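You operate a simulated robot arm through the tools that you are given. There is no shell and no other tool. Be economical: measure what you need, move in short steps, check, and stop when the job is done.

The job below is to be done with a simulated robot arm. You get a single attempt, and the scene is never put back.

## Task
Put the green peg on the brown trivet.

The check looks at the end state, three seconds after you hand in, the way a careful person would. Anything else that was tipped, shoved, dropped, spilled or broken makes it a failure.

## Robot
A 7-joint arm with a two-finger parallel gripper, fixed in place. Base frame: the origin is at the foot of the arm, x ahead of it, y to its left, z up; the work surface is at about z = 0.9. Lengths are in m, angles in degrees, forces in N, time in s.
With the tool pointing down near the work surface it reaches from about 0.3 to 0.68 m from the base axis. Its first joint turns from -66.0 to 66.0 degrees. Payload 1.57 kg.
Tool frame: the origin (TCP) lies between the finger pads and is the grasp point; the fingertips stand 0.03 m ahead of it; z points along the fingers, y is the line along which they close. Largest opening 0.11 m; finger width 0.024, thickness 0.012; the body of the gripper, 0.048 by 0.112 m, starts 0.078 m behind the TCP.
Orientation is that of the tool frame in the base frame, as a unit quaternion [w, x, y, z]. With the fingers straight down and closing along the base's y, the tool's x points along the base's -x, its y along +y and its z along -z.

## Interface
- The arm moves only by the tool arm_command. Its argument "increments" is a list of rows, each a list of 3 entries, a list of its own where there are three numbers: the gripper command, from -1 (fully open) to 1 (shut), values between in proportion, then the shift along the base's x, y, z in m, then the turn about the base's z in rad. In form: [[gripper, [x, y, z], twist], ...]. A call has 1 to 12 rows; each row is the pose to reach, as a shift and turn from the pose commanded when the call began. Rows are played at 5 a second. More than 0.05 m and 8.6 degrees between two rows, or a gripper value outside its range, and nothing of the call is played. A pose out of reach is approached as far as the arm can. The call stops where the force on the tool passes 40 N (or 10 N more than at its start, if that is more) or the arm is blocked; 0.2 s more then pass. Each finger travels about 0.108 m/s and halts on what it meets, pressing with about 31 N; the grip force reading is that of the motor and also rises with nothing between the fingers. The clock runs only during rows and for 0.2 s after the last one: add rows that repeat a pose to give the fingers time. The reply holds the time, the measured pose of the TCP, the force on the tool along the base axes, the opening and the grip force, in the units named above and with some noise.
- Cameras (640 x 400 px; columns grow to the right, rows downward): "scene" is fixed at [0.1617, -0.3977, 1.4009]; the picture's right is [0.71, -0.70, 0.00], its down [-0.46, -0.46, -0.76] and it looks along [0.53, 0.54, -0.65] (base axes); focal length 344 px, centre (320, 200). "wrist" rides on the gripper at [-0.036, 0, -0.08] in the tool frame; the picture's right is [0.00, -1.00, 0.00], its down [0.97, 0.00, -0.24] and it looks along [0.24, 0.00, 0.97] (tool axes); focal length 218 px, centre (320, 200).
- snapshot(camera): a new picture of that camera. It takes no simulated time.
- locate(camera, pixels): for up to 12 pixels [column, row] of the newest picture of that camera ("zoom" is the newest enlarged one), the place [x, y, z] in the base frame of the surface seen there, good to about 0.003 m, but the place of the scene camera against the robot may be out by one fixed shift of up to 0.012 m in any direction. It takes no simulated time.
- inspect(camera, box): a new picture of the part [left, top, right, bottom] of that camera's present view, enlarged. It takes no simulated time.
- close_job(): hands the job in; it is judged then, once.

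Keep the steps short. Do not move on a guess: measure, check each grasp and each placing, and mend mistakes. In all there are 60 turns and 30 pictures (those below and enlarged ones count). Leave the gripper open and the arm clear of the work at the hand-in unless told otherwise, and finish with a single line.

The tools are called as a command line: name --argument value ..., lists and objects as JSON in quotes. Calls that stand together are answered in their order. arm_command: Moves the arm, as the interface text tells. Its arguments: {"type":"object","properties":{"increments":{"type":"array","items":{"type":"array"}}},"required":["increments"]} The other tools are called the same way: snapshot (camera) takes a picture; locate (camera, pixels) gives the place of the surface under pixels of a picture; inspect (camera, box) takes an enlarged picture of a part of a camera's view; close_job () hands the job in.

At the start:

```text
time_s: 0.0
ee_pos: [0.3729, -0.1263, 1.1228]
orientation: [0.0, -0.001, 1.0, 0.0]
force: [-0.6, 0.5, 0.1]
grip_width: 0.1102
grasp_force: 0.1
```

scene: 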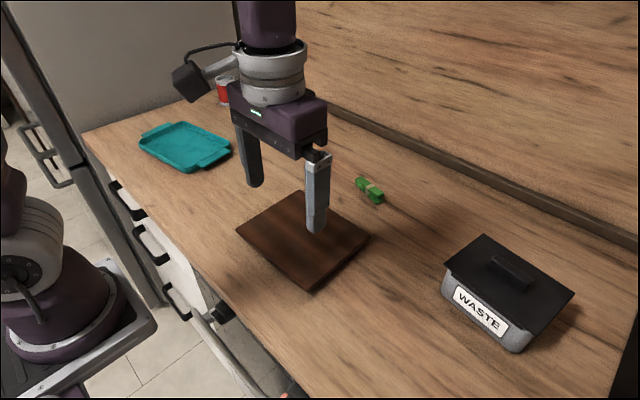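
wrist: 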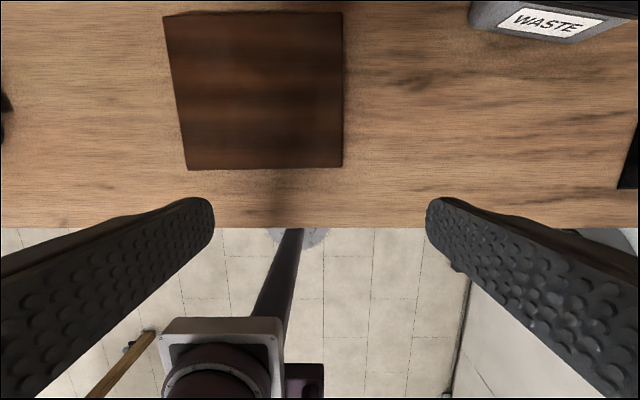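

The scene picture shows a green object near (370,190) and the brown trivet near (303,240). I'll enlarge that area before measuring.

inspect --camera "scene" --box '[330, 160, 410, 210]'

locate --camera "scene" --pixels '[[369, 189], [360, 183], [377, 198], [237, 231], [310, 289], [369, 238], [290, 195], [270, 245], [330, 250], [400, 200], [350, 200]]'

```text
8.00 times, centred on (370, 185) of scene
```

zoom: 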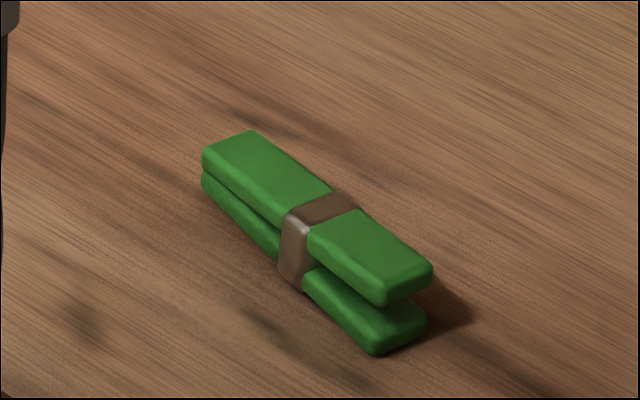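

```text
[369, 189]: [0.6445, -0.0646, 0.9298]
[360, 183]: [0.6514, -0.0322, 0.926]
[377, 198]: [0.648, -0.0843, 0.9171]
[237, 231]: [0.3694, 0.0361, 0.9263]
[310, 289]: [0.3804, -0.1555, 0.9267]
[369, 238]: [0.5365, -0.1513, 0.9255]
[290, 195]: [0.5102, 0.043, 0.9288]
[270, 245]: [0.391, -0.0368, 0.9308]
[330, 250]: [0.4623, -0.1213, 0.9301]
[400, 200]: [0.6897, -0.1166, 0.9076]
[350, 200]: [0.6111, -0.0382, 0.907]
```

The green peg is a clothes peg lying roughly along y. I'll measure its edges in the enlarged picture to get its axis, width and height.

locate --camera "zoom" --pixels '[[210, 152], [252, 136], [382, 288], [428, 266], [320, 208], [290, 208], [350, 196], [300, 275], [375, 345], [270, 180], [230, 300], [480, 250]]'

```text
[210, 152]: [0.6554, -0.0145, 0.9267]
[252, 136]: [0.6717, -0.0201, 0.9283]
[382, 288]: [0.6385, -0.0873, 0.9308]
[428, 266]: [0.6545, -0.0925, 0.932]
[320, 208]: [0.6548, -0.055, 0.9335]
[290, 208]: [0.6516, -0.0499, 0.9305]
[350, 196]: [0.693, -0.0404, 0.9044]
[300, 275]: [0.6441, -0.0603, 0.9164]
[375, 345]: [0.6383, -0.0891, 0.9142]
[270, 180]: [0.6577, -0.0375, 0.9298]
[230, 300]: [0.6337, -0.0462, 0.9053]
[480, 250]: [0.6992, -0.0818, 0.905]
```

The peg's centre is near (0.655, -0.054), with its axis about 13° off y, about 17 mm wide and 26 mm high. The scene camera may be shifted, so I'll measure the trivet's corners with the wrist camera as a comparison.

locate --camera "wrist" --pixels '[[167, 20], [340, 17], [189, 166], [340, 162], [260, 90], [400, 100]]'

arm_command --increments '[[-1, [0.02, 0.01, 0], 0.14], [-1, [0.04, 0.015, 0], 0.28], [-1, [0.07, 0.02, 0], 0.42], [-1, [0.1, 0.03, 0], 0.56], [-1, [0.13, 0.04, 0], 0.7], [-1, [0.16, 0.05, 0], 0.84], [-1, [0.19, 0.06, 0], 0.98], [-1, [0.22, 0.07, -0.01], 1.12], [-1, [0.25, 0.072, -0.03], 1.26], [-1, [0.27, 0.072, -0.05], 1.344], [-1, [0.27, 0.072, -0.05], 1.344]]'

snapshot --camera "wrist"

```text
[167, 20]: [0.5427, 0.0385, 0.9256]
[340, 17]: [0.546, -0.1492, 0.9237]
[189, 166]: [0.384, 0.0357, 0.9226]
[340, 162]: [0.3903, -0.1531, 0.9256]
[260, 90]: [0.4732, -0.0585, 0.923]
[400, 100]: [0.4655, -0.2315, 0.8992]
```

```text
time_s: 2.4
ee_pos: [0.6438, -0.0556, 1.0731]
orientation: [0.0, -0.624, 0.782, 0.0]
force: [0.2, 0.3, 0.0]
grip_width: 0.1102
grasp_force: 0.1
```

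```text
26 pictures are left
```

wrist: 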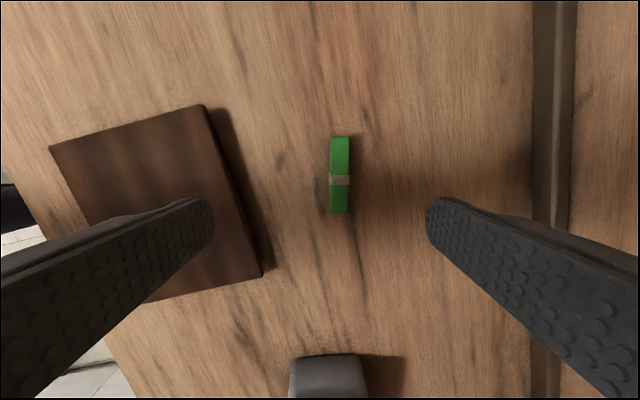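

The peg now appears upright and aligned with the fingers at (340,174). A grey object sits at (328,378), so I'll locate both, along with the ledge on the right.

locate --camera "wrist" --pixels '[[340, 140], [340, 208], [332, 180], [348, 180], [340, 180], [340, 195], [328, 375], [328, 357], [300, 390], [362, 385], [540, 180], [570, 180]]'

snapshot --camera "scene"

```text
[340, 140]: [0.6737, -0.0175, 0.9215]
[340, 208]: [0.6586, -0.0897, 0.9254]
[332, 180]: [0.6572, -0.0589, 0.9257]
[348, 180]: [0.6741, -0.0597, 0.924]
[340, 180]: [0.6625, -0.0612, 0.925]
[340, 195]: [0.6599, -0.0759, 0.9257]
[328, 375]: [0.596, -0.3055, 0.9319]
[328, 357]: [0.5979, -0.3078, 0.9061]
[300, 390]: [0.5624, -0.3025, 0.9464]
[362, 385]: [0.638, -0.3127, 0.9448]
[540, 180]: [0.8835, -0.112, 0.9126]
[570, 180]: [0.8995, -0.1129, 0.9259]
```

```text
25 pictures are left
```

scene: 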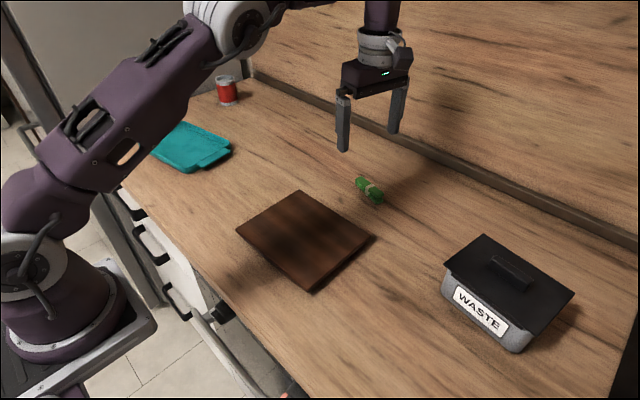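

The grey object is the waste bin, well clear. By the wrist camera the peg's centre is (0.666, -0.054), its top at 0.925 and the table at 0.899. I'll centre over it and descend part-way.

arm_command --increments '[[-1, [0.011, 0.001, -0.02], 0], [-1, [0.022, 0.002, -0.05], 0], [-1, [0.022, 0.002, -0.085], 0], [-1, [0.022, 0.002, -0.085], 0]]'

snapshot --camera "wrist"

```text
time_s: 3.4
ee_pos: [0.6656, -0.0521, 0.9883]
orientation: [0.0, -0.622, 0.783, 0.0]
force: [0.4, 0.5, -0.1]
grip_width: 0.1099
grasp_force: 0.0
```

```text
24 pictures are left
```

wrist: 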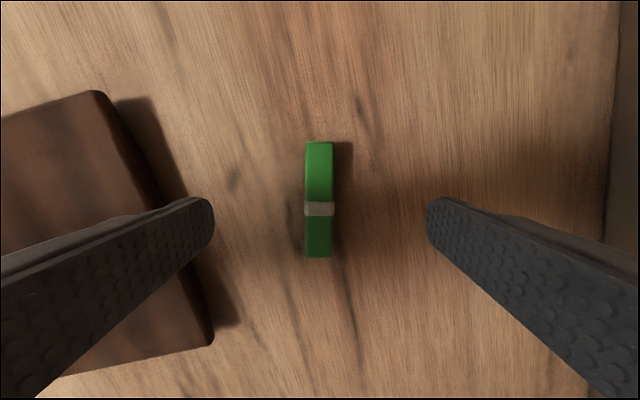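

The peg is centred between the fingers at column 319. I'll check its end points at this closer range.

locate --camera "wrist" --pixels '[[319, 145], [319, 252], [308, 190], [330, 190], [319, 209], [250, 200]]'

```text
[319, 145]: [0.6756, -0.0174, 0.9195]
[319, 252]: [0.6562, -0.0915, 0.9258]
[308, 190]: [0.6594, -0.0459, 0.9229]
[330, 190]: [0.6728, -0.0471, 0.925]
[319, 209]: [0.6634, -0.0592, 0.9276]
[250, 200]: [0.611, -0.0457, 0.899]
```

The centre is (0.666, -0.054), matching the tool. I'll lower the TCP to z = 0.934, putting the fingertips about 5 mm above the table, and then close.

arm_command --increments '[[-1, [0, -0.002, -0.025], 0], [-1, [0, -0.002, -0.045], 0], [-1, [0, -0.002, -0.054], 0], [-1, [0, -0.002, -0.054], 0], [0.3, [0, -0.002, -0.054], 0], [0.7, [0, -0.002, -0.054], 0], [1, [0, -0.002, -0.054], 0], [1, [0, -0.002, -0.054], 0], [1, [0, -0.002, -0.054], 0]]'

```text
time_s: 5.4
ee_pos: [0.6654, -0.0561, 0.935]
orientation: [0.0, -0.622, 0.783, 0.0]
force: [0.2, -0.7, -0.3]
grip_width: 0.0204
grasp_force: 30.6
```

The fingers stopped at 20 mm with 30.6 N, so they are on the peg. I'll lift it and look.

arm_command --increments '[[1, [0, 0, 0.02], 0], [1, [0, 0, 0.05], 0], [1, [0, 0, 0.09], 0], [1, [0, 0, 0.09], 0]]'

snapshot --camera "wrist"

```text
time_s: 6.4
ee_pos: [0.6649, -0.0551, 1.0244]
orientation: [0.0, -0.623, 0.782, -0.001]
force: [0.3, -0.6, 0.1]
grip_width: 0.0204
grasp_force: 30.9
```

```text
23 pictures are left
```

wrist: 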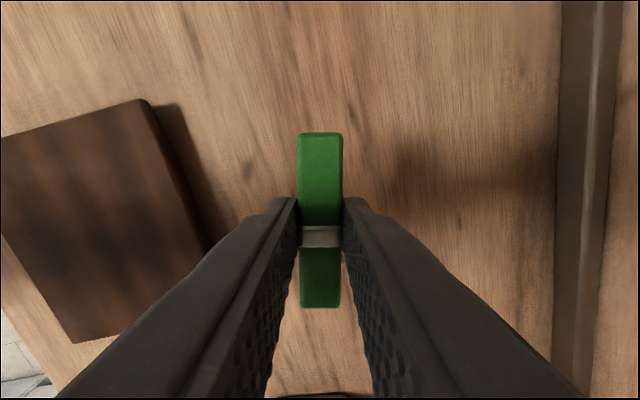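

The peg is held and level. The trivet's centre by the wrist camera is (0.465, -0.057), top about 0.924. I'll carry the peg over at this height, where its bottom is about 0.988.

arm_command --increments '[[1, [-0.03, 0, 0], 0], [1, [-0.065, 0, 0], 0], [1, [-0.1, 0, 0], 0], [1, [-0.135, 0, 0], 0], [1, [-0.17, -0.001, 0], 0], [1, [-0.2, -0.002, 0], 0], [1, [-0.2, -0.002, 0], 0]]'

snapshot --camera "wrist"

locate --camera "wrist" --pixels '[[250, 130], [400, 130], [400, 180], [230, 180], [320, 100]]'

```text
time_s: 8.0
ee_pos: [0.465, -0.0577, 1.0244]
orientation: [0.0, -0.623, 0.782, 0.0]
force: [0.1, -0.1, 0.1]
grip_width: 0.0204
grasp_force: 30.8
```

```text
22 pictures are left
```

wrist: 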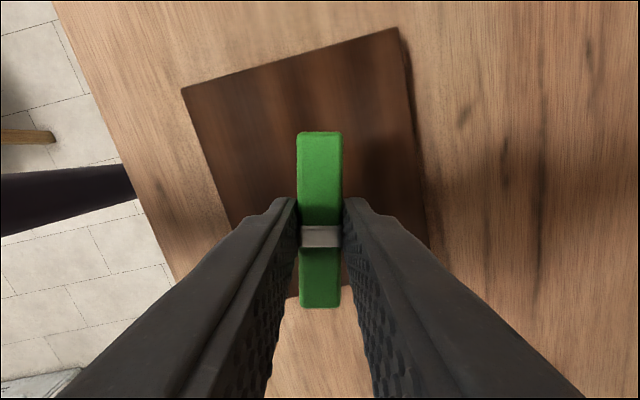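

```text
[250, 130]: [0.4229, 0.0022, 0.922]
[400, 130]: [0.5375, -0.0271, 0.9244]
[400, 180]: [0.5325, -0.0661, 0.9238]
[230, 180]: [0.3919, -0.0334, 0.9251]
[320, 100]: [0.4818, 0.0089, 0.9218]
```

The peg is over the trivet, whose top is 0.9235, so contact should come at TCP z ≈ 0.960. I'll descend gently to just above that.

arm_command --increments '[[1, [0, 0, -0.03], 0], [1, [0, 0, -0.05], 0], [1, [0, 0, -0.058], 0], [1, [0, 0, -0.062], 0], [1, [0, 0, -0.062], 0]]'

inspect --camera "scene" --box '[230, 160, 390, 260]'

```text
time_s: 9.2
ee_pos: [0.4651, -0.0581, 0.9627]
orientation: [0.0, -0.623, 0.783, 0.0]
force: [-0.1, -0.5, -0.3]
grip_width: 0.0201
grasp_force: 30.6
```

```text
4.00 times, centred on (310, 210) of scene
```

zoom: 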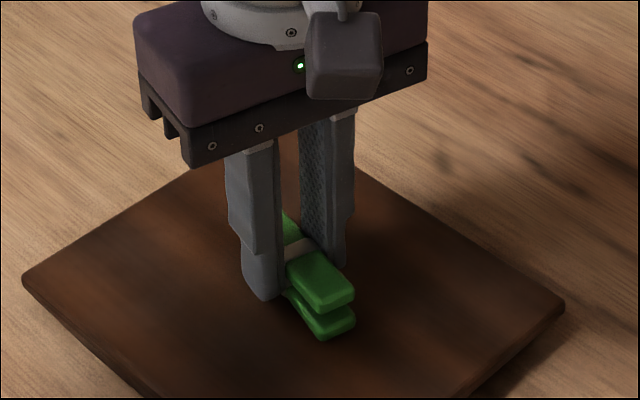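

No contact force yet, and the peg is just above the trivet. I'll lower 1 mm at a time to feel for contact.

arm_command --increments '[[1, [0, 0, -0.001], 0], [1, [0, 0, -0.002], 0], [1, [0, 0, -0.002], 0]]'

```text
time_s: 10.0
ee_pos: [0.465, -0.0585, 0.961]
orientation: [0.0, -0.623, 0.783, 0.0]
force: [0.1, -0.7, -0.2]
grip_width: 0.0204
grasp_force: 30.9
```

Still no contact force, so I'll lower another 2 mm.

arm_command --increments '[[1, [0, 0, -0.001], 0], [1, [0, 0, -0.002], 0], [1, [0, 0, -0.002], 0]]'

```text
time_s: 10.8
ee_pos: [0.4658, -0.0584, 0.958]
orientation: [0.0, -0.622, 0.783, 0.0]
force: [-0.1, -0.6, 2.9]
grip_width: 0.0204
grasp_force: 30.9
```

The upward force rose to 2.9 N, so the peg is touching the trivet. I'll open slowly and then rise straight up.

arm_command --increments '[[0.5, [0, 0, 0], 0], [0.2, [0, 0, 0], 0], [-0.1, [0, 0, 0], 0], [-0.1, [0, 0, 0], 0], [-0.1, [0, 0, 0.03], 0], [-0.1, [0, 0, 0.07], 0], [-0.5, [0, 0, 0.11], 0], [-1, [0, 0, 0.15], 0], [-1, [0, 0, 0.15], 0], [-1, [0, 0, 0.15], 0]]'

snapshot --camera "wrist"

snapshot --camera "scene"

```text
time_s: 13.0
ee_pos: [0.4665, -0.0581, 1.1088]
orientation: [0.0, -0.622, 0.783, 0.0]
force: [0.0, 0.0, 0.4]
grip_width: 0.11
grasp_force: 0.1
```

```text
20 pictures are left
```

wrist: 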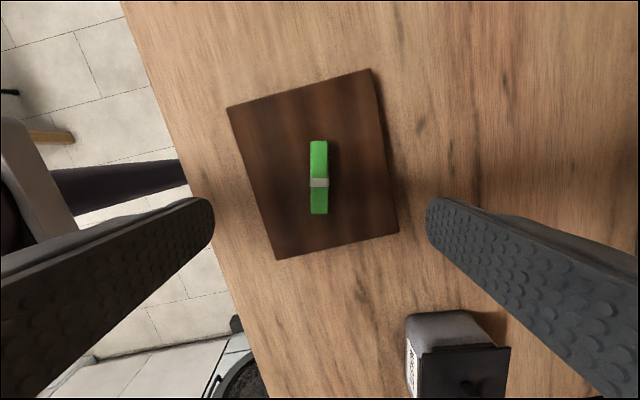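

```text
19 pictures are left
```

scene: 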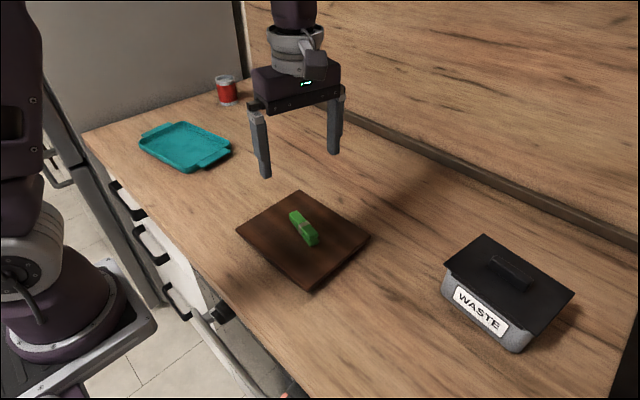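

The peg lies flat in the middle of the trivet, nothing else has moved, and the gripper is open and clear. I'll hand in.

close_job

```text
The job is handed in.
```

The green peg is lying flat in the middle of the brown trivet, nothing else was moved, and the job is handed in with the gripper open and the arm clear.
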